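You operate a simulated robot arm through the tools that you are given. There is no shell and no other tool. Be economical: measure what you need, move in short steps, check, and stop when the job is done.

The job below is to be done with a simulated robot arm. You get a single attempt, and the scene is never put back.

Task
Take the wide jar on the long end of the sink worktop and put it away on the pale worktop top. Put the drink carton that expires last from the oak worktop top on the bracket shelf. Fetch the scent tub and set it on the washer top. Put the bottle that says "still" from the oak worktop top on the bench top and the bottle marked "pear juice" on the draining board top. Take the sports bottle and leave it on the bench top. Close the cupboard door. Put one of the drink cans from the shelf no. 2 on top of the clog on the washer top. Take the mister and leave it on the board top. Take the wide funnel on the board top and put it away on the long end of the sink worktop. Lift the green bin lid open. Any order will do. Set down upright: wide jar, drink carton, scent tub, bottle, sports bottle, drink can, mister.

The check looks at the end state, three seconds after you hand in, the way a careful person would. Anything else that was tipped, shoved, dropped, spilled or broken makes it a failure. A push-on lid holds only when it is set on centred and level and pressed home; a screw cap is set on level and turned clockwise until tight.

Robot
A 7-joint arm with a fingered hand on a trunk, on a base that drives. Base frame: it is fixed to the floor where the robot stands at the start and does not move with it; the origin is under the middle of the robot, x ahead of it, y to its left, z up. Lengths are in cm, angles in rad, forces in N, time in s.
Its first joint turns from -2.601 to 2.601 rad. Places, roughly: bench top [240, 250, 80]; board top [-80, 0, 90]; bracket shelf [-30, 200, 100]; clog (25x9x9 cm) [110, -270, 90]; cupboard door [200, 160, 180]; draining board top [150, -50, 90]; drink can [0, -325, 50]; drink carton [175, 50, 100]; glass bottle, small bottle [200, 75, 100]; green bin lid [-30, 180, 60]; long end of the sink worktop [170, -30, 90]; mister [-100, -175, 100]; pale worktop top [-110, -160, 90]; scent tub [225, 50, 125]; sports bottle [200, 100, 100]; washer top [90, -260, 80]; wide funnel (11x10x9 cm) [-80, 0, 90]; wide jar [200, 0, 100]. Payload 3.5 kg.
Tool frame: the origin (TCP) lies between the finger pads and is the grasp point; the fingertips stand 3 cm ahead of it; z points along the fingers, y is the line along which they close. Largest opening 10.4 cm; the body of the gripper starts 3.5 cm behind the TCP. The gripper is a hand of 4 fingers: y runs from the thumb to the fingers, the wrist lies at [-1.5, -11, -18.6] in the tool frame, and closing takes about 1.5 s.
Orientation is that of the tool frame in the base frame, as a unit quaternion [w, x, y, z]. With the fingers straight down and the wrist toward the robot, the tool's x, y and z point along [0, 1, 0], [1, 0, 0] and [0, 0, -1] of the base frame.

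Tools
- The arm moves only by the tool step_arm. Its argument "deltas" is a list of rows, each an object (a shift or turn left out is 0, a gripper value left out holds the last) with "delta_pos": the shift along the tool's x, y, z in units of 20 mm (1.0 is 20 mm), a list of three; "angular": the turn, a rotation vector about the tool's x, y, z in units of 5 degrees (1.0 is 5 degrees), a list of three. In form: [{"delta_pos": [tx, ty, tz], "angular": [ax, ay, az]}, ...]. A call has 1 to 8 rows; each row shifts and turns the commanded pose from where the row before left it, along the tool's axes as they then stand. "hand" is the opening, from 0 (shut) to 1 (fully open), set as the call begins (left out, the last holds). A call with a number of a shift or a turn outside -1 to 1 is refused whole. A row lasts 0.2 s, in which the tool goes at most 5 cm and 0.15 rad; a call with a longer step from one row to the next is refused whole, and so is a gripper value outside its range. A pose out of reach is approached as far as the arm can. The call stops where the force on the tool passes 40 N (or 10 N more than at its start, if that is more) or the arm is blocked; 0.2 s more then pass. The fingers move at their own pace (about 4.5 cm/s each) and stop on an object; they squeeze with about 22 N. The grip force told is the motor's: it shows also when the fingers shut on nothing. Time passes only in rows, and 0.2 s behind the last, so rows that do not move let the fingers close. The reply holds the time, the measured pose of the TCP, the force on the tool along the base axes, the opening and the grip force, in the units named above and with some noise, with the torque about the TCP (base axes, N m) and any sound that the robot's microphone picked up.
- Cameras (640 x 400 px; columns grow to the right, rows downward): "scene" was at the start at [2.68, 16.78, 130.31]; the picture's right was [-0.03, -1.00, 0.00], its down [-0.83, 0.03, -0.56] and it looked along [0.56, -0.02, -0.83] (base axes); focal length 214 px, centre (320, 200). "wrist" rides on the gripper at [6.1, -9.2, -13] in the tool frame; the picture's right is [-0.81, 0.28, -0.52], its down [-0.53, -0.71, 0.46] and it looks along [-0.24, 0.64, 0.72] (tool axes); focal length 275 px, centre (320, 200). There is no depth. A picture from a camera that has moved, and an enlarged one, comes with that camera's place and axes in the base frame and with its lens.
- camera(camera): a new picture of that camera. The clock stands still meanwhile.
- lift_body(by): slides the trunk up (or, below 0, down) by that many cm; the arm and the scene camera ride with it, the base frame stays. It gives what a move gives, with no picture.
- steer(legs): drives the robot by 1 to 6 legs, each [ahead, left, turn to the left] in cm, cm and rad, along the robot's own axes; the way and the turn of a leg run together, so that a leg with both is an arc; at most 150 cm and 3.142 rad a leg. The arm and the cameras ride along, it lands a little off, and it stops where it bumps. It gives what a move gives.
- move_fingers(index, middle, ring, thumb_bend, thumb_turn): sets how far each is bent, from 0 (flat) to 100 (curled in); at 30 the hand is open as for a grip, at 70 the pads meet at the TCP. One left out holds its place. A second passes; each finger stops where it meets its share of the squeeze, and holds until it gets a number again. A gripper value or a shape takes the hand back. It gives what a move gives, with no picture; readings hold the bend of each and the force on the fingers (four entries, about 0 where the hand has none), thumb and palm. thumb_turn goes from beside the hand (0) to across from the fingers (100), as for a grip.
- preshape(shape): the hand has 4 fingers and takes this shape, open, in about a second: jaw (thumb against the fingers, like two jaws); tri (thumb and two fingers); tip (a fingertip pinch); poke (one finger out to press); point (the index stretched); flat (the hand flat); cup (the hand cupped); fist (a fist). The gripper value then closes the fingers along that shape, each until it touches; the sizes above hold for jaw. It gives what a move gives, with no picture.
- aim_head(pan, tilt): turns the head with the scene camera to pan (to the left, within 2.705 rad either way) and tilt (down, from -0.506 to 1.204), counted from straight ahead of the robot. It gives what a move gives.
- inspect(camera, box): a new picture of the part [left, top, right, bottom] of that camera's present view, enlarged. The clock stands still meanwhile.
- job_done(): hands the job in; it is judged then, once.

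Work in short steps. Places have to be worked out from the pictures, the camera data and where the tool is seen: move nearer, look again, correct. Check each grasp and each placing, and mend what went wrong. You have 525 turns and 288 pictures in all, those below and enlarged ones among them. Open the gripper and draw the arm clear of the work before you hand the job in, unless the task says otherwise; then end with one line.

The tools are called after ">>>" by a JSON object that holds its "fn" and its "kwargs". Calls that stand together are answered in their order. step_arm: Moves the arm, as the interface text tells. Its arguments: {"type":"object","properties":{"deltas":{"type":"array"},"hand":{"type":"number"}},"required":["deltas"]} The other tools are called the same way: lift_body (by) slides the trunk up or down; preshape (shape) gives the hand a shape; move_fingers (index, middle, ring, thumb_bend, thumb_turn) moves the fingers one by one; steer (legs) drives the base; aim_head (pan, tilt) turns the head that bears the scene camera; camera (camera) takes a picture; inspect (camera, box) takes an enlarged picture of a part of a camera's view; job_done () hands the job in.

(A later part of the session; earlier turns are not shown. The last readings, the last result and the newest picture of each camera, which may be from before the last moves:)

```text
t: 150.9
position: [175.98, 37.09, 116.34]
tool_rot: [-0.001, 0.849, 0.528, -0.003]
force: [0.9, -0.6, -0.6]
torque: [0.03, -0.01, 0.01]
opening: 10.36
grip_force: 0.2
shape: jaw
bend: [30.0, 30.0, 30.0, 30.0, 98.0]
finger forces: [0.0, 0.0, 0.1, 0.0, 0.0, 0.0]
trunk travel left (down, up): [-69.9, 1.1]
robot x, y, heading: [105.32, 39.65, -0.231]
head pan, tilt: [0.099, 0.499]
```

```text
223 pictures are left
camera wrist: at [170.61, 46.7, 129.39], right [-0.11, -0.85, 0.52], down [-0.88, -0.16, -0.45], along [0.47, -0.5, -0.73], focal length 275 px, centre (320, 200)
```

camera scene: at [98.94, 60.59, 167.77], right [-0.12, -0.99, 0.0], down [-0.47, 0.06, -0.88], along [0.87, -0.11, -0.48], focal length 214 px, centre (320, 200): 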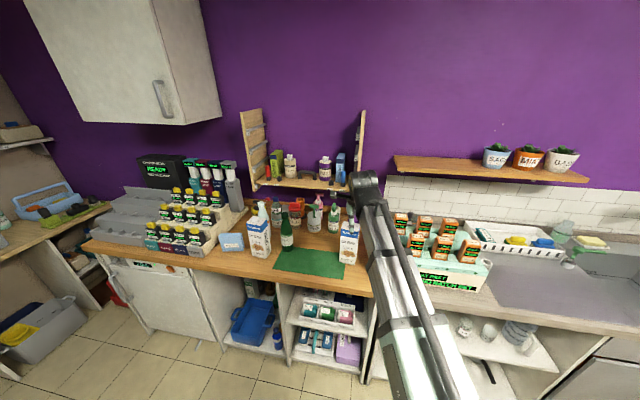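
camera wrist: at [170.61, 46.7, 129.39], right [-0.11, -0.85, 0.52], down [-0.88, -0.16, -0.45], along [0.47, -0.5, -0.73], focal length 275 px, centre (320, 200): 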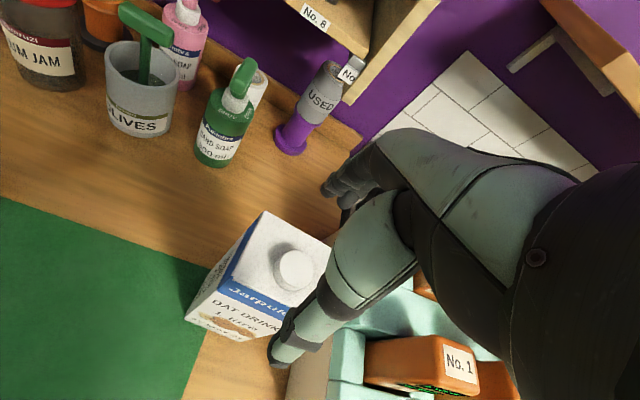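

>>> {"fn": "step_arm", "kwargs": {"deltas": [{"delta_pos": [0, 0, 0.9]}, {"delta_pos": [0, 0, 0.9]}, {"delta_pos": [0, 0, 0.9]}, {"delta_pos": [0, 0, 0.9]}]}}

>>> {"fn": "step_arm", "kwargs": {"deltas": [{}, {}, {}, {}, {}, {}, {}, {}], "hand": 0}}

>>> {"fn": "camera", "kwargs": {"camera": "wrist"}}

```text
t: 151.9
position: [176.16, 37.38, 109.22]
tool_rot: [-0.001, 0.849, 0.528, -0.003]
force: [-0.1, 0.3, 0.0]
torque: [-0.01, -0.02, 0.0]
opening: 10.36
grip_force: 0.0
shape: jaw
bend: [30.0, 30.0, 30.0, 30.0, 98.0]
finger forces: [0.0, 0.0, 0.1, 0.1, 0.1, 0.0]
trunk travel left (down, up): [-69.9, 1.1]
robot x, y, heading: [105.11, 39.46, -0.224]
head pan, tilt: [0.099, 0.499]
```

```text
t: 153.7
position: [176.19, 37.28, 109.17]
tool_rot: [-0.001, 0.849, 0.528, -0.002]
force: [0.8, -0.9, 0.1]
torque: [0.02, -0.04, 0.07]
opening: 5.68
grip_force: 21.6
shape: jaw
bend: [28.0, 39.0, 35.0, 71.0, 100.0]
finger forces: [11.3, 6.1, 2.7, 0.0, 19.8, 0.1]
trunk travel left (down, up): [-69.9, 1.1]
robot x, y, heading: [105.24, 39.38, -0.225]
head pan, tilt: [0.099, 0.499]
```

```text
222 pictures are left
camera wrist: at [170.78, 46.85, 122.28], right [-0.11, -0.85, 0.52], down [-0.88, -0.16, -0.45], along [0.47, -0.5, -0.73], focal length 275 px, centre (320, 200)
```

wrist: 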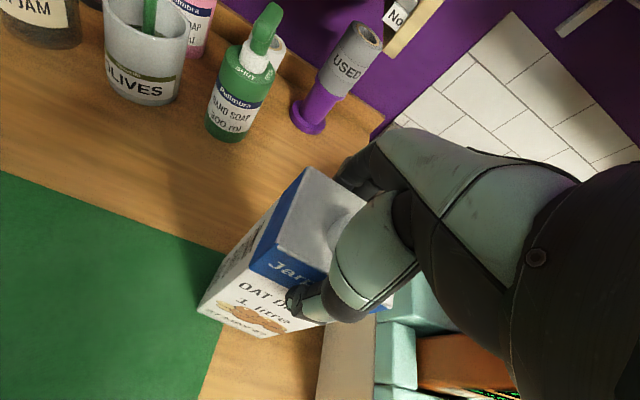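

Gripped. Trunk is near its top, so raise with the arm.

>>> {"fn": "step_arm", "kwargs": {"deltas": [{"delta_pos": [0, 0, -0.5]}, {"delta_pos": [0, 0, -1]}, {"delta_pos": [0, 0, -1]}, {"delta_pos": [0, 0, -1]}, {"delta_pos": [0, 0, -1]}, {"delta_pos": [0, 0, -1]}, {"delta_pos": [0, 0, -1]}, {"delta_pos": [0, 0, -1]}]}}

>>> {"fn": "camera", "kwargs": {"camera": "wrist"}}

```text
t: 155.5
position: [176.3, 37.21, 124.19]
tool_rot: [-0.001, 0.849, 0.529, -0.003]
force: [0.0, 1.4, -9.7]
torque: [0.06, 0.05, 0.0]
opening: 5.65
grip_force: 21.8
shape: jaw
bend: [28.0, 39.0, 36.0, 71.0, 100.0]
finger forces: [11.5, 5.8, 2.6, 0.0, 20.0, 0.0]
trunk travel left (down, up): [-69.9, 1.1]
robot x, y, heading: [104.97, 39.58, -0.223]
head pan, tilt: [0.099, 0.499]
```

```text
221 pictures are left
camera wrist: at [171.0, 46.8, 137.26], right [-0.11, -0.85, 0.52], down [-0.88, -0.16, -0.45], along [0.47, -0.5, -0.73], focal length 275 px, centre (320, 200)
```

wrist: 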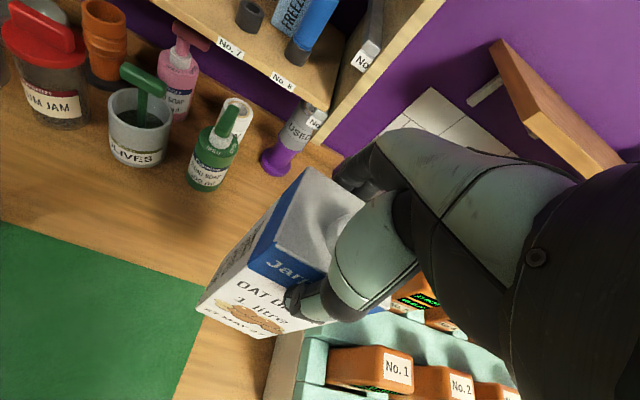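

Secure (≈10 N). Back off and look toward the bins and bracket shelf.

>>> {"fn": "steer", "kwargs": {"legs": [[-60, 0, 0], [0, 0, 1.6]]}}

>>> {"fn": "aim_head", "kwargs": {"pan": 0.7, "tilt": 0.4}}

>>> {"fn": "camera", "kwargs": {"camera": "scene"}}

```text
t: 162.9
position: [45.64, 124.62, 124.24]
tool_rot: [0.001, 0.205, 0.979, -0.003]
force: [-0.4, 0.6, -9.9]
torque: [0.01, 0.05, 0.05]
opening: 5.66
grip_force: 22.1
shape: jaw
bend: [28.0, 39.0, 36.0, 71.0, 100.0]
finger forces: [11.3, 5.6, 2.7, 0.0, 19.6, 0.1]
trunk travel left (down, up): [-69.9, 1.1]
robot x, y, heading: [46.37, 52.82, 1.387]
head pan, tilt: [0.099, 0.499]
```

```text
t: 163.9
position: [45.59, 124.53, 124.22]
tool_rot: [0.001, 0.205, 0.979, -0.003]
force: [-0.3, 0.1, -9.8]
torque: [-0.03, 0.05, -0.01]
opening: 5.66
grip_force: 21.9
shape: jaw
bend: [28.0, 39.0, 36.0, 71.0, 100.0]
finger forces: [11.4, 5.7, 2.7, 0.1, 19.7, 0.1]
trunk travel left (down, up): [-69.9, 1.1]
robot x, y, heading: [46.85, 53.06, 1.385]
head pan, tilt: [0.7, 0.4]
```

```text
220 pictures are left
camera scene: at [24.55, 59.78, 168.68], right [0.87, 0.5, 0.0], down [0.19, -0.34, -0.92], along [-0.46, 0.8, -0.39], focal length 214 px, centre (320, 200)
```

scene: 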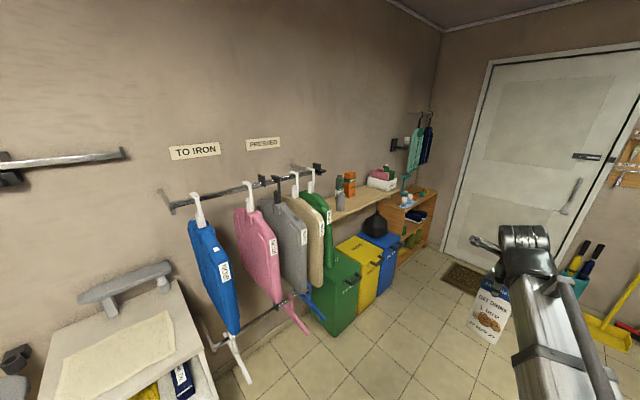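

Drive to a spot facing the bins wall, well back.

>>> {"fn": "steer", "kwargs": {"legs": [[118, -15, 0], [0, 0, 1.5]]}}

>>> {"fn": "aim_head", "kwargs": {"pan": 0.2, "tilt": 0.5}}

>>> {"fn": "camera", "kwargs": {"camera": "scene"}}

>>> {"fn": "camera", "kwargs": {"camera": "wrist"}}

```text
t: 173.5
position: [13.04, 171.9, 124.13]
tool_rot: [0.003, -0.496, 0.868, -0.002]
force: [0.1, 0.0, -10.6]
torque: [-0.07, -0.04, 0.02]
opening: 5.6
grip_force: 22.0
shape: jaw
bend: [29.0, 40.0, 36.0, 71.0, 100.0]
finger forces: [11.2, 5.5, 2.7, 0.1, 19.3, 0.0]
trunk travel left (down, up): [-69.9, 1.1]
robot x, y, heading: [83.94, 164.59, 2.841]
head pan, tilt: [0.7, 0.4]
```

```text
t: 174.4
position: [13.09, 171.84, 124.18]
tool_rot: [0.004, -0.497, 0.868, -0.002]
force: [0.0, 0.2, -10.7]
torque: [-0.04, -0.05, -0.04]
opening: 5.61
grip_force: 22.3
shape: jaw
bend: [29.0, 40.0, 36.0, 71.0, 100.0]
finger forces: [11.3, 5.5, 2.9, 0.0, 19.5, 0.0]
trunk travel left (down, up): [-69.9, 1.1]
robot x, y, heading: [84.53, 164.55, 2.838]
head pan, tilt: [0.201, 0.499]
```

```text
219 pictures are left
camera scene: at [74.5, 147.71, 167.76], right [0.1, 1.0, 0.0], down [0.48, -0.05, -0.88], along [-0.87, 0.09, -0.48], focal length 214 px, centre (320, 200)
```

scene: 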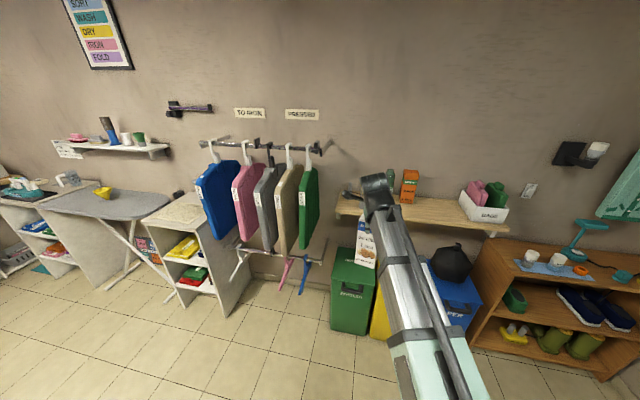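

```text
218 pictures are left
camera wrist: at [17.9, 161.9, 137.22], right [0.17, 0.84, 0.52], down [0.89, 0.1, -0.45], along [-0.43, 0.54, -0.73], focal length 275 px, centre (320, 200)
```

wrist: 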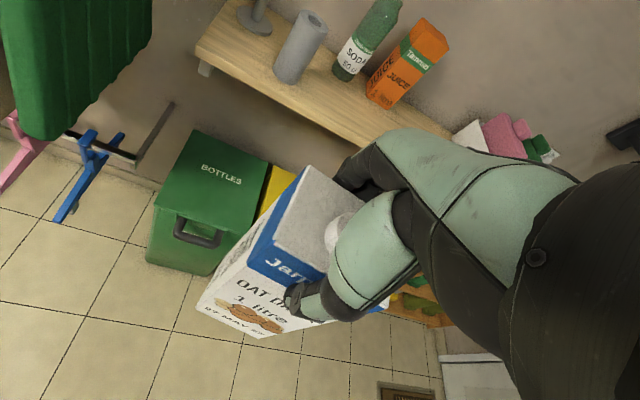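

The shelf's free gap is between the orange juice carton and the white box, around (-27,235). Raise the arm and drive sideways, then look.

>>> {"fn": "step_arm", "kwargs": {"deltas": [{"delta_pos": [0, 0, -1]}, {"delta_pos": [0, 0, -1]}, {"delta_pos": [0, 0, -1]}, {"delta_pos": [0, 0, -1]}, {"delta_pos": [0, 0, -1]}]}}

>>> {"fn": "steer", "kwargs": {"legs": [[0, -48, 0], [30, 0, 0]]}}

>>> {"fn": "camera", "kwargs": {"camera": "wrist"}}

>>> {"fn": "camera", "kwargs": {"camera": "scene"}}

```text
t: 175.6
position: [13.17, 171.91, 134.19]
tool_rot: [0.004, -0.496, 0.868, -0.002]
force: [0.5, 0.6, -10.7]
torque: [-0.05, -0.02, 0.02]
opening: 5.57
grip_force: 22.3
shape: jaw
bend: [29.0, 40.0, 36.0, 71.0, 100.0]
finger forces: [11.4, 5.5, 2.5, 0.0, 19.4, 0.1]
trunk travel left (down, up): [-69.9, 1.1]
robot x, y, heading: [84.26, 164.26, 2.844]
head pan, tilt: [0.201, 0.499]
```

```text
t: 180.1
position: [-1.61, 225.86, 134.01]
tool_rot: [0.003, -0.497, 0.868, -0.002]
force: [-0.8, 0.1, -11.3]
torque: [-0.07, -0.03, -0.01]
opening: 5.55
grip_force: 22.3
shape: jaw
bend: [29.0, 40.0, 37.0, 71.0, 100.0]
finger forces: [11.6, 5.6, 2.9, 0.1, 19.8, 0.1]
trunk travel left (down, up): [-69.9, 1.1]
robot x, y, heading: [69.86, 217.9, 2.844]
head pan, tilt: [0.201, 0.499]
```

```text
217 pictures are left
camera wrist: at [3.15, 215.8, 147.16], right [0.17, 0.84, 0.52], down [0.89, 0.1, -0.45], along [-0.43, 0.54, -0.73], focal length 275 px, centre (320, 200)
```

wrist: 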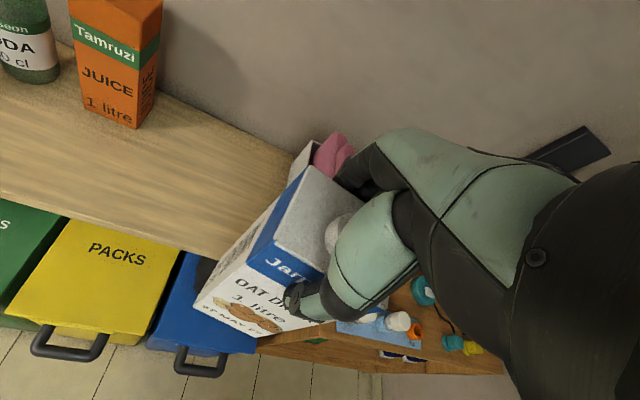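

```text
216 pictures are left
camera scene: at [59.79, 201.63, 167.76], right [0.1, 1.0, 0.0], down [0.48, -0.05, -0.88], along [-0.87, 0.09, -0.48], focal length 214 px, centre (320, 200)
```

scene: 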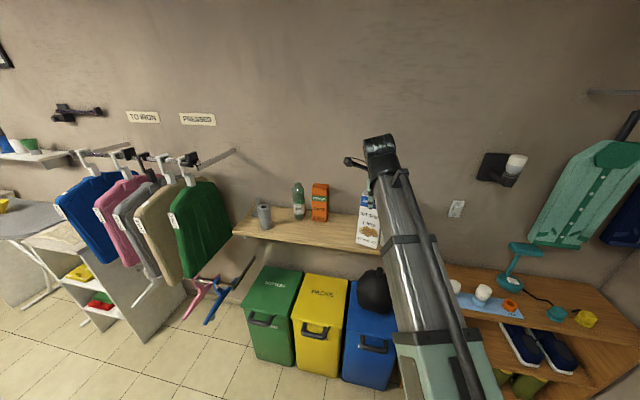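

Shelf z≈102.5; free gap centred ≈(-24.5,228). Drive there.

>>> {"fn": "steer", "kwargs": {"legs": [[22.5, 4.8, 0]]}}

>>> {"fn": "camera", "kwargs": {"camera": "wrist"}}

>>> {"fn": "camera", "kwargs": {"camera": "scene"}}

```text
t: 181.8
position: [-24.69, 228.51, 134.05]
tool_rot: [0.003, -0.494, 0.869, -0.002]
force: [-0.3, 0.8, -10.7]
torque: [-0.06, 0.0, 0.01]
opening: 5.59
grip_force: 22.1
shape: jaw
bend: [29.0, 40.0, 37.0, 71.0, 100.0]
finger forces: [11.9, 5.5, 3.0, 0.0, 20.0, 0.0]
trunk travel left (down, up): [-69.9, 1.1]
robot x, y, heading: [46.18, 220.39, 2.84]
head pan, tilt: [0.201, 0.499]
```

```text
215 pictures are left
camera wrist: at [-20.06, 218.47, 147.14], right [0.17, 0.84, 0.52], down [0.89, 0.09, -0.45], along [-0.42, 0.54, -0.73], focal length 275 px, centre (320, 200)
```

wrist: 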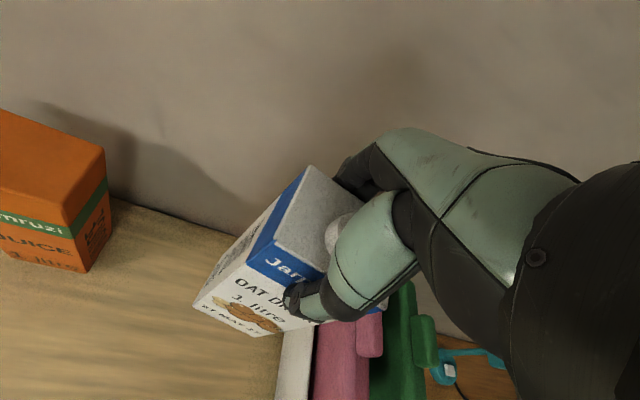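

```text
214 pictures are left
camera scene: at [36.49, 203.92, 167.75], right [0.11, 0.99, 0.0], down [0.48, -0.05, -0.88], along [-0.87, 0.09, -0.48], focal length 214 px, centre (320, 200)
```

scene: 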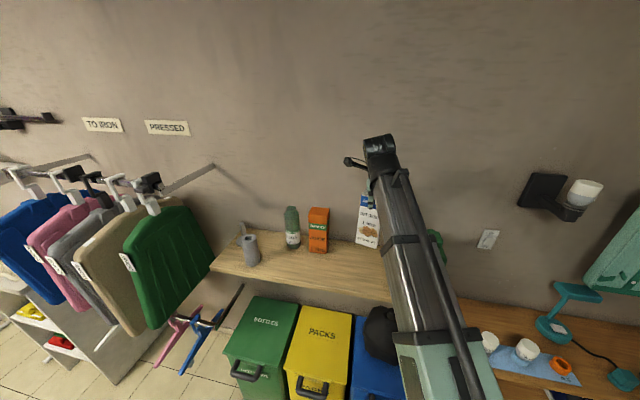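

Shift about 2.5 cm away from the white box, then lower.

>>> {"fn": "step_arm", "kwargs": {"deltas": [{"delta_pos": [0.6, -0.2, 0]}, {"delta_pos": [0.6, -0.2, 0]}, {"delta_pos": [0, 0, 1]}, {"delta_pos": [0, 0, 1]}, {"delta_pos": [0, 0, 1]}, {"delta_pos": [0, 0, 1]}]}}

>>> {"fn": "camera", "kwargs": {"camera": "wrist"}}

>>> {"fn": "step_arm", "kwargs": {"deltas": [{"delta_pos": [0, 0, 0.3]}, {"delta_pos": [0, 0, 0.3]}, {"delta_pos": [0, 0, 0.2]}, {"delta_pos": [0, 0, 0.2]}, {"delta_pos": [0, 0, 0.2]}, {"delta_pos": [0, 0, 0.2]}]}}

```text
t: 183.2
position: [-25.19, 226.14, 125.95]
tool_rot: [0.004, -0.494, 0.869, -0.002]
force: [0.5, 0.0, -9.9]
torque: [-0.04, -0.03, 0.0]
opening: 5.58
grip_force: 22.3
shape: jaw
bend: [29.0, 40.0, 37.0, 71.0, 100.0]
finger forces: [11.9, 5.4, 3.0, 0.0, 20.0, 0.0]
trunk travel left (down, up): [-69.9, 1.1]
robot x, y, heading: [46.62, 220.27, 2.837]
head pan, tilt: [0.201, 0.499]
```

```text
213 pictures are left
camera wrist: at [-20.5, 216.07, 139.16], right [0.18, 0.84, 0.52], down [0.89, 0.09, -0.45], along [-0.42, 0.54, -0.73], focal length 275 px, centre (320, 200)
```

wrist: 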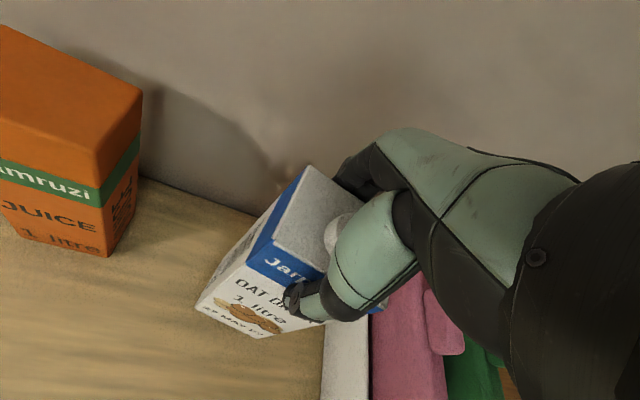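

```text
t: 184.6
position: [-25.1, 225.96, 123.45]
tool_rot: [0.002, -0.494, 0.869, -0.001]
force: [-0.2, -0.4, -7.0]
torque: [-0.02, 0.01, 0.02]
opening: 5.61
grip_force: 21.1
shape: jaw
bend: [29.0, 40.0, 37.0, 71.0, 100.0]
finger forces: [11.9, 5.4, 3.0, 0.1, 20.2, 0.0]
trunk travel left (down, up): [-69.9, 1.1]
robot x, y, heading: [46.41, 220.57, 2.833]
head pan, tilt: [0.201, 0.499]
```

>>> {"fn": "step_arm", "kwargs": {"deltas": [{"delta_pos": [0, 0, 0.15]}, {"delta_pos": [0, 0, 0.15]}, {"delta_pos": [0, 0, 0.1]}]}}

>>> {"fn": "camera", "kwargs": {"camera": "wrist"}}

```text
t: 185.4
position: [-24.96, 225.92, 122.78]
tool_rot: [0.0, -0.494, 0.869, 0.0]
force: [-6.6, -4.0, 33.3]
torque: [0.07, 0.35, 0.16]
opening: 5.77
grip_force: 22.0
shape: jaw
bend: [27.0, 38.0, 35.0, 73.0, 99.0]
finger forces: [13.9, 8.1, 3.9, 0.0, 23.2, 0.0]
trunk travel left (down, up): [-69.9, 1.1]
robot x, y, heading: [46.59, 220.68, 2.838]
head pan, tilt: [0.201, 0.499]
```

```text
212 pictures are left
camera wrist: at [-20.15, 215.88, 135.86], right [0.18, 0.84, 0.52], down [0.89, 0.09, -0.45], along [-0.43, 0.54, -0.72], focal length 275 px, centre (320, 200)
```

wrist: 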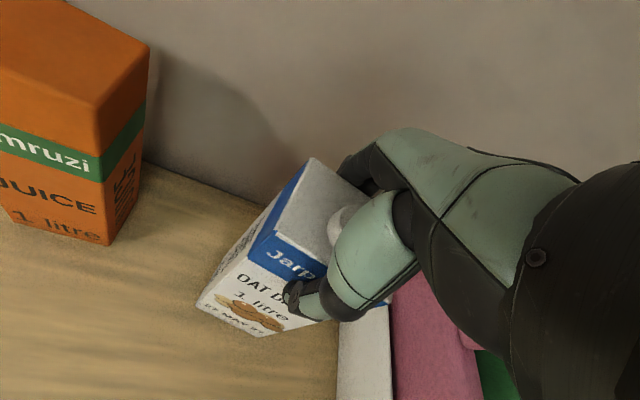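

Contact; ease slightly, release, and rise.

>>> {"fn": "step_arm", "kwargs": {"deltas": [{"delta_pos": [0, 0, -0.15]}, {}]}}

>>> {"fn": "step_arm", "kwargs": {"deltas": [{}, {}, {}, {}, {}, {}, {}, {}], "hand": 1}}

>>> {"fn": "step_arm", "kwargs": {"deltas": [{"delta_pos": [0, 0, -0.5]}, {"delta_pos": [0, 0, -1]}, {"delta_pos": [0, 0, -1]}, {"delta_pos": [0, 0, -1]}, {"delta_pos": [0, 0, -1]}, {"delta_pos": [0, 0, -1]}, {"delta_pos": [0, 0, -1]}]}}

>>> {"fn": "camera", "kwargs": {"camera": "wrist"}}

```text
t: 186.0
position: [-24.84, 225.9, 122.87]
tool_rot: [0.003, -0.494, 0.869, -0.001]
force: [-4.9, -3.5, 19.9]
torque: [0.06, 0.32, 0.16]
opening: 5.78
grip_force: 22.0
shape: jaw
bend: [27.0, 38.0, 35.0, 73.0, 99.0]
finger forces: [13.4, 7.7, 3.4, 0.0, 22.2, 0.0]
trunk travel left (down, up): [-69.9, 1.1]
robot x, y, heading: [46.69, 220.39, 2.834]
head pan, tilt: [0.201, 0.499]
```

```text
t: 187.8
position: [-25.05, 225.99, 122.91]
tool_rot: [0.003, -0.494, 0.869, -0.001]
force: [-0.6, -0.3, 0.3]
torque: [-0.01, -0.01, -0.01]
opening: 10.36
grip_force: 0.1
shape: jaw
bend: [30.0, 30.0, 30.0, 30.0, 98.0]
finger forces: [0.6, 0.1, 0.0, 0.0, 0.1, 0.0]
trunk travel left (down, up): [-69.9, 1.1]
robot x, y, heading: [46.81, 220.56, 2.841]
head pan, tilt: [0.201, 0.499]
```

```text
t: 189.4
position: [-25.08, 225.85, 135.76]
tool_rot: [0.003, -0.494, 0.869, -0.002]
force: [0.7, -0.1, -0.4]
torque: [0.0, 0.05, -0.03]
opening: 10.38
grip_force: 0.1
shape: jaw
bend: [30.0, 30.0, 30.0, 30.0, 98.0]
finger forces: [0.0, 0.0, 0.0, 0.0, 0.0, 0.1]
trunk travel left (down, up): [-69.9, 1.1]
robot x, y, heading: [46.64, 220.42, 2.837]
head pan, tilt: [0.201, 0.499]
```

```text
211 pictures are left
camera wrist: at [-20.31, 215.96, 148.89], right [0.18, 0.84, 0.52], down [0.89, 0.09, -0.45], along [-0.42, 0.54, -0.73], focal length 275 px, centre (320, 200)
```

wrist: 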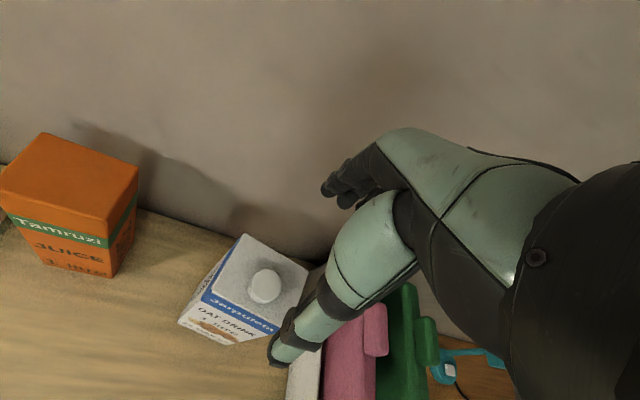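

Carton placed upright. Next, the green bin lid: back away and lower the trunk to view it.

>>> {"fn": "steer", "kwargs": {"legs": [[-35, 0, 0], [0, 45, 0]]}}

>>> {"fn": "lift_body", "kwargs": {"by": -40}}

>>> {"fn": "camera", "kwargs": {"camera": "wrist"}}

>>> {"fn": "camera", "kwargs": {"camera": "scene"}}

```text
t: 194.0
position: [-5.01, 172.3, 135.89]
tool_rot: [0.002, -0.495, 0.869, -0.001]
force: [0.5, -0.6, 0.2]
torque: [0.03, 0.01, -0.01]
opening: 10.37
grip_force: 0.0
shape: jaw
bend: [30.0, 30.0, 30.0, 30.0, 98.0]
finger forces: [0.0, 0.1, 0.0, 0.0, 0.0, 0.1]
trunk travel left (down, up): [-69.9, 1.1]
robot x, y, heading: [66.91, 166.76, 2.841]
head pan, tilt: [0.201, 0.499]
```

```text
t: 197.8
position: [-4.92, 172.4, 95.79]
tool_rot: [0.003, -0.494, 0.869, -0.001]
force: [0.2, -0.7, 0.7]
torque: [0.01, 0.01, 0.0]
opening: 10.38
grip_force: 0.1
shape: jaw
bend: [30.0, 30.0, 30.0, 30.0, 98.0]
finger forces: [0.1, 0.1, 0.0, 0.1, 0.0, 0.1]
trunk travel left (down, up): [-29.9, 41.1]
robot x, y, heading: [66.49, 166.71, 2.84]
head pan, tilt: [0.201, 0.499]
```

```text
210 pictures are left
camera wrist: at [-0.22, 162.34, 108.86], right [0.17, 0.84, 0.52], down [0.89, 0.09, -0.45], along [-0.42, 0.54, -0.73], focal length 275 px, centre (320, 200)
```

wrist: 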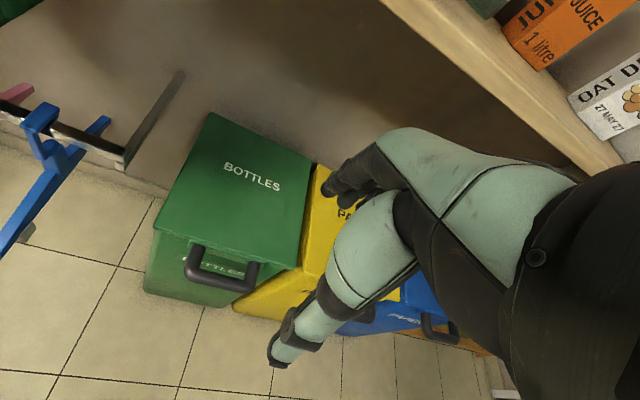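

```text
209 pictures are left
camera scene: at [56.88, 150.35, 127.77], right [0.1, 0.99, 0.0], down [0.48, -0.05, -0.88], along [-0.87, 0.09, -0.48], focal length 214 px, centre (320, 200)
```

scene: 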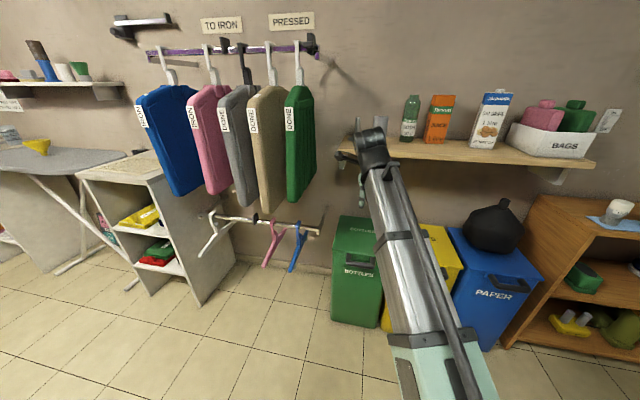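

The handle is a U-bar sticking out of the lid front near (-10,174,60), under a shelf. Plan: turn the hand horizontal (fingers to the wall), closed, and lift the bar from beneath. First undo yaw and pitch the hand up.

>>> {"fn": "steer", "kwargs": {"legs": [[-12, 0, 0.1]]}}

>>> {"fn": "step_arm", "kwargs": {"deltas": [{"angular": [0, 0, -0.9]}, {"angular": [0, 0, -0.9]}, {"angular": [0, 0, -0.9]}, {"angular": [-1, 0, 0]}, {"angular": [-1, 0, 0]}, {"angular": [-1, 0, 0]}, {"angular": [-1, 0, 0]}, {"angular": [-1, 0, 0]}], "hand": 0}}

>>> {"fn": "step_arm", "kwargs": {"deltas": [{"angular": [-1, 0, 0]}, {"angular": [-1, 0, 0]}, {"angular": [-1, 0, 0]}, {"angular": [-1, 0, 0]}, {"angular": [-1, 0, 0]}, {"angular": [-1, 0, 0]}, {"angular": [-1, 0, 0]}, {"angular": [-1, 0, 0]}]}}

>>> {"fn": "step_arm", "kwargs": {"deltas": [{"angular": [-1, 0, 0]}, {"angular": [-1, 0, 0]}, {"angular": [-1, 0, 0]}, {"angular": [-1, 0, 0]}, {"angular": [-1, 0, 0]}, {}]}}

>>> {"fn": "camera", "kwargs": {"camera": "wrist"}}

```text
t: 199.1
position: [6.54, 162.39, 95.82]
tool_rot: [0.002, -0.537, 0.844, -0.001]
force: [0.2, -1.2, 0.1]
torque: [0.02, 0.0, 0.01]
opening: 10.36
grip_force: 0.0
shape: jaw
bend: [30.0, 30.0, 30.0, 30.0, 98.0]
finger forces: [0.0, 0.0, 0.1, 0.0, 0.1, 0.1]
trunk travel left (down, up): [-29.9, 41.1]
robot x, y, heading: [78.59, 163.92, 2.938]
head pan, tilt: [0.201, 0.499]
```

```text
t: 200.9
position: [6.52, 162.33, 95.8]
tool_rot: [-0.134, -0.618, 0.757, 0.166]
force: [0.6, -0.3, 0.7]
torque: [-0.02, 0.02, 0.0]
opening: 0.02
grip_force: 21.8
shape: jaw
bend: [70.0, 70.0, 70.0, 46.0, 100.0]
finger forces: [0.0, 0.0, 0.0, 0.0, 0.0, 0.0]
trunk travel left (down, up): [-29.9, 41.1]
robot x, y, heading: [78.17, 163.97, 2.934]
head pan, tilt: [0.201, 0.499]
```

```text
t: 202.7
position: [6.53, 162.15, 95.78]
tool_rot: [-0.337, -0.535, 0.654, 0.415]
force: [-0.3, -0.7, -0.1]
torque: [-0.01, -0.01, -0.02]
opening: 0.0
grip_force: 21.8
shape: jaw
bend: [70.0, 70.0, 70.0, 46.0, 100.0]
finger forces: [0.0, 0.0, 0.1, 0.1, 0.1, 0.0]
trunk travel left (down, up): [-29.9, 41.1]
robot x, y, heading: [78.45, 164.0, 2.938]
head pan, tilt: [0.201, 0.499]
```

```text
t: 204.1
position: [6.56, 162.26, 95.77]
tool_rot: [-0.446, -0.448, 0.549, 0.547]
force: [-0.4, -0.3, -0.4]
torque: [-0.05, 0.03, -0.05]
opening: 0.0
grip_force: 22.2
shape: jaw
bend: [70.0, 70.0, 70.0, 46.0, 100.0]
finger forces: [0.1, 0.0, 0.0, 0.0, 0.0, 0.0]
trunk travel left (down, up): [-29.9, 41.1]
robot x, y, heading: [78.07, 164.23, 2.93]
head pan, tilt: [0.201, 0.499]
```

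```text
208 pictures are left
camera wrist: at [18.22, 153.62, 86.61], right [0.67, 0.69, 0.28], down [-0.34, 0.61, -0.71], along [-0.66, 0.38, 0.64], focal length 275 px, centre (320, 200)
```

wrist: 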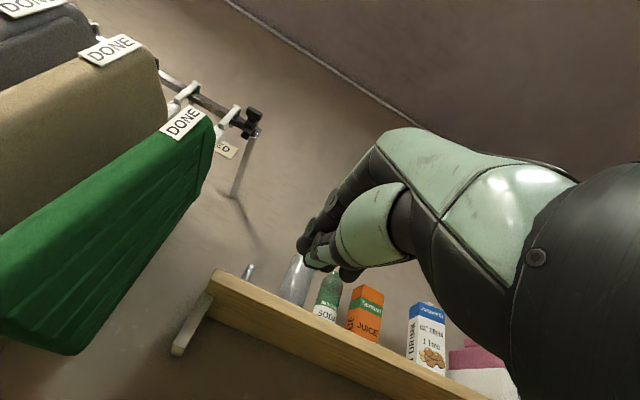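

Hand is horizontal. Lower trunk and arm, shift right 9 cm, then view with the head.

>>> {"fn": "steer", "kwargs": {"legs": [[0, -9, 0]]}}

>>> {"fn": "lift_body", "kwargs": {"by": -29}}

>>> {"fn": "step_arm", "kwargs": {"deltas": [{"delta_pos": [0, -1, 0]}, {"delta_pos": [0, -1, 0]}, {"delta_pos": [0, -1, 0]}, {"delta_pos": [0, -1, 0]}, {"delta_pos": [0, -1, 0]}, {"delta_pos": [0, -1, 0]}]}}

>>> {"fn": "aim_head", "kwargs": {"pan": 0.0, "tilt": 0.4}}

>>> {"fn": "camera", "kwargs": {"camera": "scene"}}

>>> {"fn": "camera", "kwargs": {"camera": "wrist"}}

```text
t: 205.2
position: [8.28, 170.63, 95.79]
tool_rot: [-0.445, -0.449, 0.549, 0.546]
force: [0.3, -0.4, -0.2]
torque: [-0.03, 0.01, -0.03]
opening: 0.0
grip_force: 22.9
shape: jaw
bend: [70.0, 70.0, 70.0, 46.0, 100.0]
finger forces: [0.0, 0.0, 0.1, 0.0, 0.1, 0.0]
trunk travel left (down, up): [-29.9, 41.1]
robot x, y, heading: [80.0, 173.02, 2.933]
head pan, tilt: [0.201, 0.499]
```

```text
t: 208.1
position: [8.47, 170.98, 66.68]
tool_rot: [-0.445, -0.449, 0.549, 0.546]
force: [-0.2, 0.2, -0.1]
torque: [0.03, 0.03, -0.03]
opening: 0.01
grip_force: 22.1
shape: jaw
bend: [70.0, 70.0, 70.0, 46.0, 100.0]
finger forces: [0.1, 0.0, 0.1, 0.0, 0.0, 0.1]
trunk travel left (down, up): [-0.9, 70.1]
robot x, y, heading: [80.24, 172.84, 2.937]
head pan, tilt: [0.201, 0.499]
```

```text
t: 209.5
position: [8.32, 170.81, 54.61]
tool_rot: [-0.445, -0.449, 0.549, 0.546]
force: [-0.1, -0.4, -0.4]
torque: [0.0, 0.04, -0.01]
opening: 0.0
grip_force: 22.5
shape: jaw
bend: [70.0, 70.0, 70.0, 46.0, 100.0]
finger forces: [0.0, 0.0, 0.1, 0.0, 0.1, 0.0]
trunk travel left (down, up): [-0.9, 70.1]
robot x, y, heading: [80.4, 172.64, 2.938]
head pan, tilt: [0.201, 0.499]
```

```text
t: 210.2
position: [8.38, 170.77, 54.76]
tool_rot: [-0.445, -0.45, 0.549, 0.546]
force: [-0.1, 0.5, 0.0]
torque: [0.03, 0.01, 0.02]
opening: 0.02
grip_force: 22.0
shape: jaw
bend: [70.0, 70.0, 70.0, 46.0, 100.0]
finger forces: [0.1, 0.0, 0.0, 0.0, 0.0, 0.0]
trunk travel left (down, up): [-0.9, 70.1]
robot x, y, heading: [80.09, 172.81, 2.933]
head pan, tilt: [0.0, 0.4]
```

```text
207 pictures are left
camera scene: at [72.11, 156.94, 99.68], right [0.2, 0.98, 0.0], down [0.38, -0.08, -0.92], along [-0.9, 0.19, -0.39], focal length 214 px, centre (320, 200)
```

scene: 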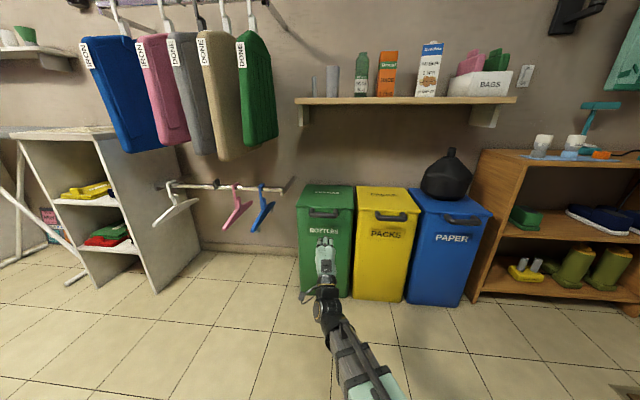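

```text
206 pictures are left
camera wrist: at [20.01, 162.18, 45.63], right [0.67, 0.69, 0.28], down [-0.33, 0.61, -0.72], along [-0.67, 0.38, 0.64], focal length 275 px, centre (320, 200)
```

wrist: 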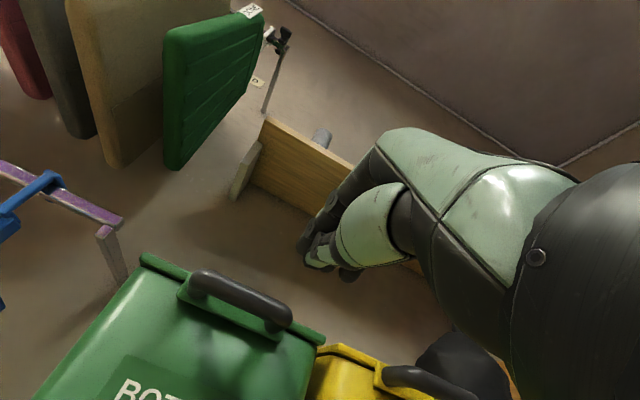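

Handle triangulates to ≈(-13.4,176.6,55.5). Lower the hand to z≈51.5 and advance 18 cm.

>>> {"fn": "step_arm", "kwargs": {"deltas": [{"delta_pos": [0, -0.8, 0]}, {"delta_pos": [0, -0.8, 0]}]}}

>>> {"fn": "steer", "kwargs": {"legs": [[17, -1, 0]]}}

>>> {"fn": "camera", "kwargs": {"camera": "wrist"}}

>>> {"fn": "inspect", "kwargs": {"camera": "scene", "box": [240, 150, 440, 300]}}

```text
t: 210.8
position: [8.44, 170.83, 51.49]
tool_rot: [-0.445, -0.449, 0.549, 0.546]
force: [0.8, -0.1, -0.5]
torque: [0.01, 0.01, 0.0]
opening: 0.01
grip_force: 22.4
shape: jaw
bend: [70.0, 70.0, 70.0, 46.0, 100.0]
finger forces: [0.1, 0.1, 0.0, 0.1, 0.1, 0.0]
trunk travel left (down, up): [-0.9, 70.1]
robot x, y, heading: [80.05, 172.5, 2.937]
head pan, tilt: [0.0, 0.4]
```

```text
t: 212.3
position: [-8.26, 175.21, 51.6]
tool_rot: [-0.446, -0.45, 0.548, 0.546]
force: [-1.1, -0.2, -0.3]
torque: [-0.01, -0.02, -0.01]
opening: 0.01
grip_force: 22.1
shape: jaw
bend: [70.0, 70.0, 70.0, 46.0, 100.0]
finger forces: [0.0, 0.0, 0.1, 0.1, 0.0, 0.1]
trunk travel left (down, up): [-0.9, 70.1]
robot x, y, heading: [63.56, 177.48, 2.939]
head pan, tilt: [0.0, 0.4]
```

```text
205 pictures are left
camera wrist: at [3.4, 166.63, 42.46], right [0.67, 0.69, 0.28], down [-0.34, 0.61, -0.72], along [-0.67, 0.38, 0.64], focal length 275 px, centre (320, 200)
```

wrist: 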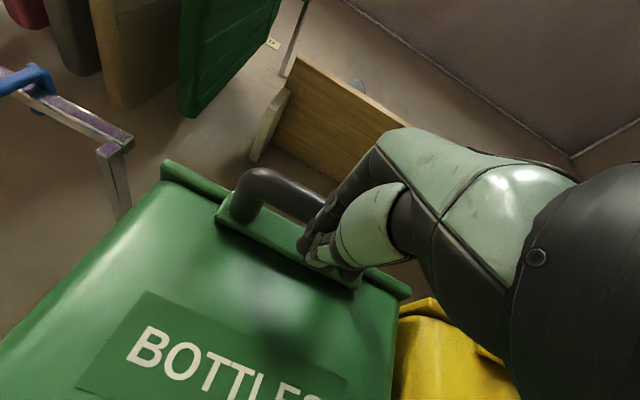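

```text
2.67 times, centred on (340, 225) of scene
camera zoom: at [55.46, 161.44, 99.68], right [0.2, 0.98, 0.0], down [0.38, -0.08, -0.92], along [-0.9, 0.19, -0.39], focal length 572 px, centre (267, 133)
```

zoom: 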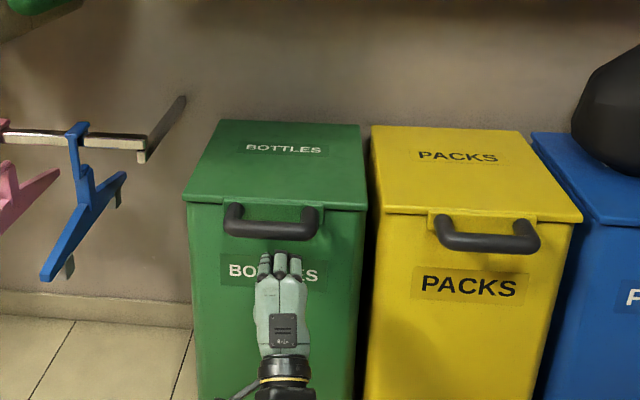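

Fingertips are just below the bar; advance 2.3 cm then raise.

>>> {"fn": "step_arm", "kwargs": {"deltas": [{"delta_pos": [0, 0, 0.6]}, {"delta_pos": [0, 0, 0.55]}, {"delta_pos": [0, 0.5, 0]}, {"delta_pos": [0, 0.5, 0]}, {"delta_pos": [0, 0.5, 0]}]}}

>>> {"fn": "inspect", "kwargs": {"camera": "scene", "box": [240, 150, 440, 300]}}

```text
t: 213.5
position: [-10.53, 175.74, 54.67]
tool_rot: [-0.446, -0.45, 0.548, 0.546]
force: [1.9, -1.1, -2.2]
torque: [0.01, 0.01, 0.0]
opening: 0.0
grip_force: 21.9
shape: jaw
bend: [70.0, 70.0, 70.0, 46.0, 100.0]
finger forces: [0.0, 2.3, 0.1, 0.0, 0.0, 0.1]
trunk travel left (down, up): [-0.9, 70.1]
robot x, y, heading: [63.63, 176.9, 2.938]
head pan, tilt: [0.0, 0.4]
```

```text
2.67 times, centred on (340, 225) of scene
camera zoom: at [55.45, 161.44, 99.68], right [0.2, 0.98, 0.0], down [0.38, -0.08, -0.92], along [-0.9, 0.19, -0.39], focal length 572 px, centre (267, 133)
```

zoom: 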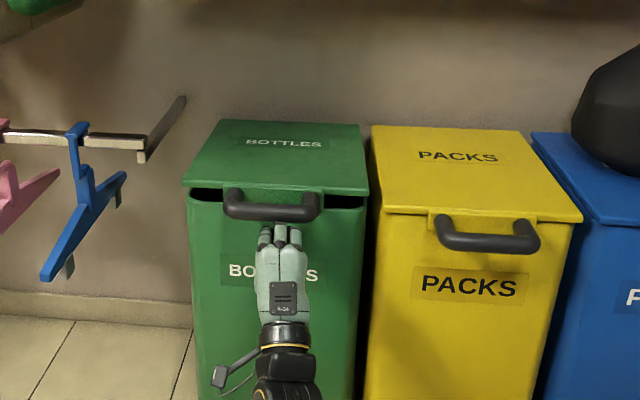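

The lid is lifting. Continue along the arc.

>>> {"fn": "step_arm", "kwargs": {"deltas": [{"delta_pos": [0, 1, 0.1]}, {"delta_pos": [0, 1, 0.15]}, {"delta_pos": [0, 1, 0.2]}, {"delta_pos": [0, 1, 0.25]}, {"delta_pos": [0, 1, 0.3]}, {"delta_pos": [0, 1, 0.4]}, {"delta_pos": [0, 1, 0.5]}, {"delta_pos": [0, 1, 0.55]}]}}

>>> {"fn": "inspect", "kwargs": {"camera": "scene", "box": [200, 100, 480, 300]}}

>>> {"fn": "camera", "kwargs": {"camera": "wrist"}}

```text
t: 215.3
position: [-15.45, 176.63, 70.73]
tool_rot: [-0.446, -0.45, 0.548, 0.546]
force: [0.8, 0.1, -1.0]
torque: [0.0, 0.0, -0.04]
opening: 0.0
grip_force: 22.1
shape: jaw
bend: [70.0, 70.0, 70.0, 46.0, 100.0]
finger forces: [0.1, 1.2, 0.0, 0.0, 0.1, 0.1]
trunk travel left (down, up): [-0.9, 70.1]
robot x, y, heading: [63.55, 177.1, 2.942]
head pan, tilt: [0.0, 0.4]
```

```text
2.00 times, centred on (340, 200) of scene
camera zoom: at [55.46, 161.44, 99.68], right [0.2, 0.98, 0.0], down [0.38, -0.08, -0.92], along [-0.9, 0.19, -0.39], focal length 429 px, centre (280, 200)
```

zoom: 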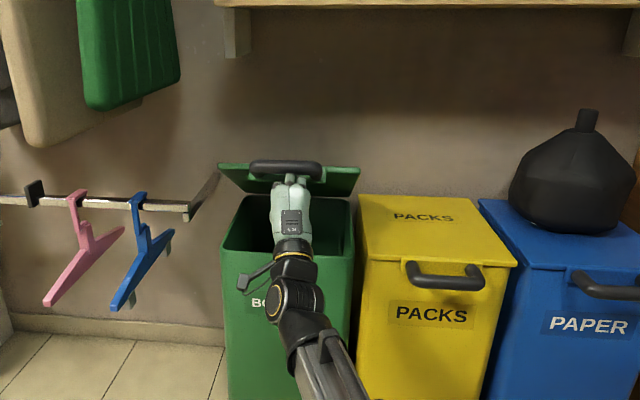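

```text
201 pictures are left
camera wrist: at [-3.81, 168.04, 61.5], right [0.67, 0.69, 0.28], down [-0.34, 0.61, -0.71], along [-0.67, 0.38, 0.64], focal length 275 px, centre (320, 200)
```

wrist: 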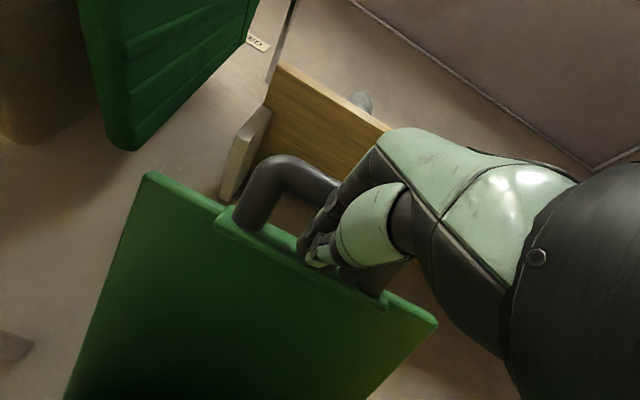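

Working well (~33°). Continue up and in.

>>> {"fn": "step_arm", "kwargs": {"deltas": [{"delta_pos": [0, 0.85, 0.6]}, {"delta_pos": [0, 0.8, 0.65]}, {"delta_pos": [0, 0.75, 0.7]}, {"delta_pos": [0, 0.7, 0.8]}, {"delta_pos": [0, 0.6, 0.85]}, {"delta_pos": [0, 0.5, 0.9]}]}}

>>> {"fn": "inspect", "kwargs": {"camera": "scene", "box": [200, 100, 480, 300]}}

>>> {"fn": "camera", "kwargs": {"camera": "wrist"}}

```text
t: 216.7
position: [-24.15, 178.41, 79.29]
tool_rot: [-0.447, -0.447, 0.548, 0.547]
force: [15.1, 1.2, 15.8]
torque: [-0.08, 0.65, 0.01]
opening: 0.0
grip_force: 22.3
shape: jaw
bend: [70.0, 70.0, 70.0, 48.0, 100.0]
finger forces: [31.4, 0.0, 0.0, 0.0, 0.1, 0.0]
trunk travel left (down, up): [-0.9, 70.1]
robot x, y, heading: [63.37, 176.92, 2.938]
head pan, tilt: [0.0, 0.4]
```

```text
2.00 times, centred on (340, 200) of scene
camera zoom: at [55.67, 161.46, 99.73], right [0.2, 0.98, 0.0], down [0.38, -0.08, -0.92], along [-0.9, 0.19, -0.39], focal length 429 px, centre (280, 200)
```

zoom: 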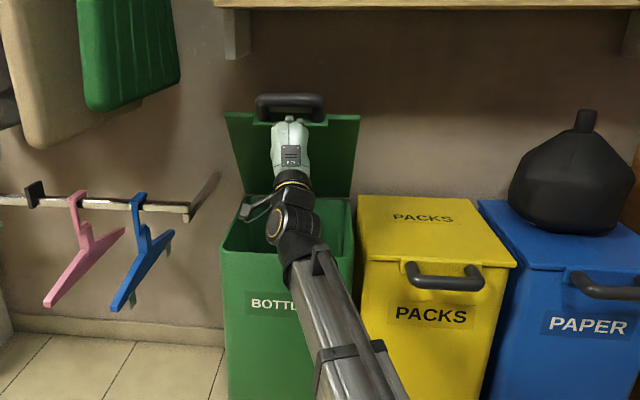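

```text
199 pictures are left
camera wrist: at [-12.43, 169.86, 70.04], right [0.67, 0.69, 0.28], down [-0.34, 0.61, -0.71], along [-0.66, 0.38, 0.64], focal length 275 px, centre (320, 200)
```

wrist: 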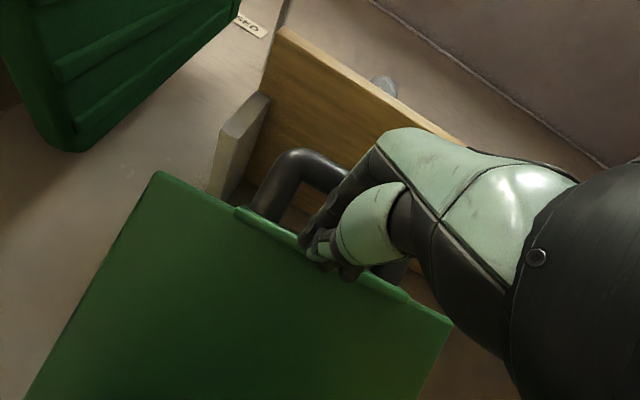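

Lid ≈60°. Drop the fingers below the handle and push against the lid's underside.

>>> {"fn": "step_arm", "kwargs": {"deltas": [{"delta_pos": [0, -0.5, -0.3]}, {"delta_pos": [0, -0.6, 0]}, {"delta_pos": [0, -0.6, 0.2]}, {"delta_pos": [0, 0, 0.6]}, {"delta_pos": [0, 0, 0.6]}, {"delta_pos": [0, 0, 0.6]}, {"delta_pos": [0, 0, 0.6]}]}}

>>> {"fn": "inspect", "kwargs": {"camera": "scene", "box": [200, 100, 480, 300]}}

```text
t: 217.4
position: [-23.32, 178.48, 77.2]
tool_rot: [-0.451, -0.444, 0.545, 0.55]
force: [19.5, -1.6, 18.6]
torque: [-0.07, 1.2, 0.1]
opening: 0.0
grip_force: 22.0
shape: jaw
bend: [69.0, 70.0, 70.0, 56.0, 100.0]
finger forces: [33.3, 0.1, 0.0, 0.0, 0.0, 0.0]
trunk travel left (down, up): [-0.9, 70.1]
robot x, y, heading: [63.6, 177.12, 2.935]
head pan, tilt: [0.0, 0.4]
stopped in row 3: the force on the tool passed its limit (the readings are from after the stop); the commanded pose is now the measured one
```

```text
2.00 times, centred on (340, 200) of scene
camera zoom: at [55.76, 161.43, 99.7], right [0.2, 0.98, 0.0], down [0.38, -0.08, -0.92], along [-0.9, 0.19, -0.39], focal length 429 px, centre (280, 200)
```

zoom: 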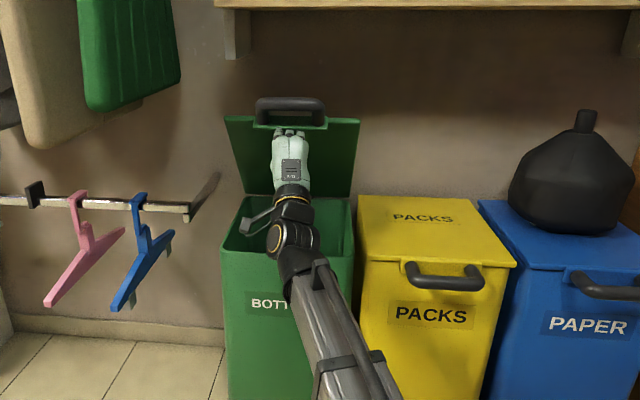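

The index finger is wedged against the handle frame. Pull straight back a little and see whether the lid stays up.

>>> {"fn": "step_arm", "kwargs": {"deltas": [{"delta_pos": [0, 0.1, -0.6]}, {"delta_pos": [0, 0, -0.6]}]}}

>>> {"fn": "inspect", "kwargs": {"camera": "scene", "box": [200, 100, 480, 300]}}

>>> {"fn": "camera", "kwargs": {"camera": "wrist"}}

```text
t: 218.0
position: [-21.59, 177.99, 76.55]
tool_rot: [-0.447, -0.448, 0.548, 0.547]
force: [1.1, 0.2, -0.3]
torque: [0.03, 0.03, 0.01]
opening: 0.02
grip_force: 22.8
shape: jaw
bend: [70.0, 70.0, 70.0, 55.0, 100.0]
finger forces: [0.0, 0.0, 0.0, 0.0, 0.0, 0.0]
trunk travel left (down, up): [-0.9, 70.1]
robot x, y, heading: [63.51, 177.54, 2.939]
head pan, tilt: [0.0, 0.4]
```

```text
2.00 times, centred on (340, 200) of scene
camera zoom: at [55.47, 161.44, 99.65], right [0.2, 0.98, 0.0], down [0.38, -0.08, -0.92], along [-0.9, 0.19, -0.39], focal length 429 px, centre (280, 200)
```

zoom: 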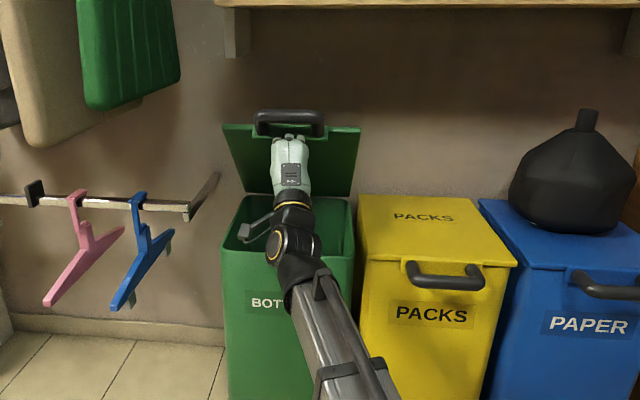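

```text
196 pictures are left
camera wrist: at [-9.89, 169.26, 67.4], right [0.67, 0.69, 0.28], down [-0.34, 0.61, -0.71], along [-0.66, 0.38, 0.64], focal length 275 px, centre (320, 200)
```

wrist: 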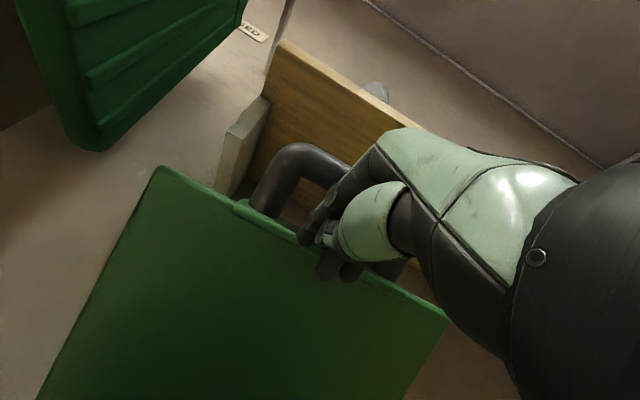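

>>> {"fn": "step_arm", "kwargs": {"deltas": [{"delta_pos": [0, 0, -0.8]}, {"delta_pos": [0, -0.3, -0.8]}, {"delta_pos": [0, -0.5, 0]}, {"delta_pos": [0, -0.5, 0]}, {"delta_pos": [0, -0.5, 0]}]}}

>>> {"fn": "inspect", "kwargs": {"camera": "scene", "box": [200, 100, 480, 300]}}

```text
t: 219.2
position: [-18.23, 177.3, 72.98]
tool_rot: [-0.448, -0.447, 0.547, 0.548]
force: [-0.6, 0.5, -0.9]
torque: [-0.03, 0.01, -0.01]
opening: 0.0
grip_force: 21.6
shape: jaw
bend: [70.0, 70.0, 70.0, 55.0, 100.0]
finger forces: [0.1, 0.0, 0.0, 0.0, 0.0, 0.0]
trunk travel left (down, up): [-0.9, 70.1]
robot x, y, heading: [63.6, 177.0, 2.939]
head pan, tilt: [0.0, 0.4]
```

```text
2.00 times, centred on (340, 200) of scene
camera zoom: at [55.49, 161.44, 99.69], right [0.2, 0.98, 0.0], down [0.38, -0.08, -0.92], along [-0.9, 0.19, -0.39], focal length 429 px, centre (280, 200)
```

zoom: 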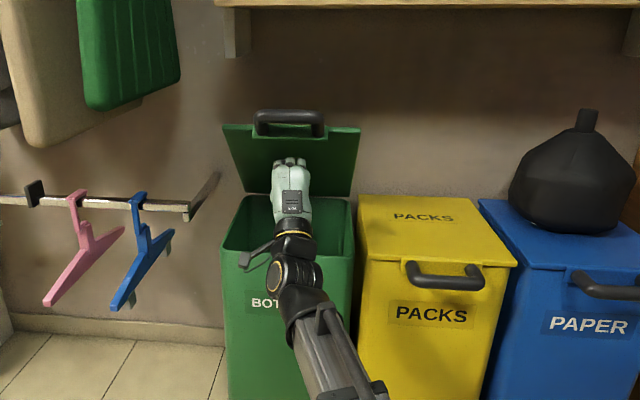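

The lid holds by friction. Push its underside at z≈78 toward the wall.

>>> {"fn": "step_arm", "kwargs": {"deltas": [{"delta_pos": [0, 0.7, 0.4]}, {"delta_pos": [0, 0.7, 0.6]}, {"delta_pos": [0, 0.7, 0.8]}, {"delta_pos": [0, 0.3, 0.8]}, {"delta_pos": [0, 0.3, 0.8]}, {"delta_pos": [0, 0, 0.8]}, {"delta_pos": [0, 0, 0.8]}, {"delta_pos": [0, 0, 0.8]}]}}

>>> {"fn": "inspect", "kwargs": {"camera": "scene", "box": [200, 100, 480, 300]}}

```text
t: 220.6
position: [-25.11, 179.0, 79.48]
tool_rot: [-0.453, -0.44, 0.544, 0.553]
force: [18.8, -1.1, 21.9]
torque: [0.0, 0.95, 0.04]
opening: 0.0
grip_force: 22.6
shape: jaw
bend: [70.0, 70.0, 70.0, 56.0, 100.0]
finger forces: [33.2, 0.0, 0.0, 0.0, 0.0, 0.0]
trunk travel left (down, up): [-0.9, 70.1]
robot x, y, heading: [63.47, 176.97, 2.938]
head pan, tilt: [0.0, 0.4]
stopped in row 6: the force on the tool passed its limit (the readings are from after the stop); the commanded pose is now the measured one
```

```text
2.00 times, centred on (340, 200) of scene
camera zoom: at [55.8, 161.45, 99.72], right [0.2, 0.98, 0.0], down [0.38, -0.08, -0.92], along [-0.9, 0.19, -0.39], focal length 429 px, centre (280, 200)
```

zoom: 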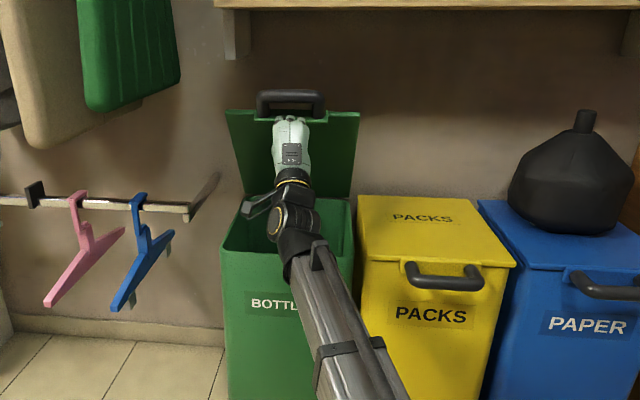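

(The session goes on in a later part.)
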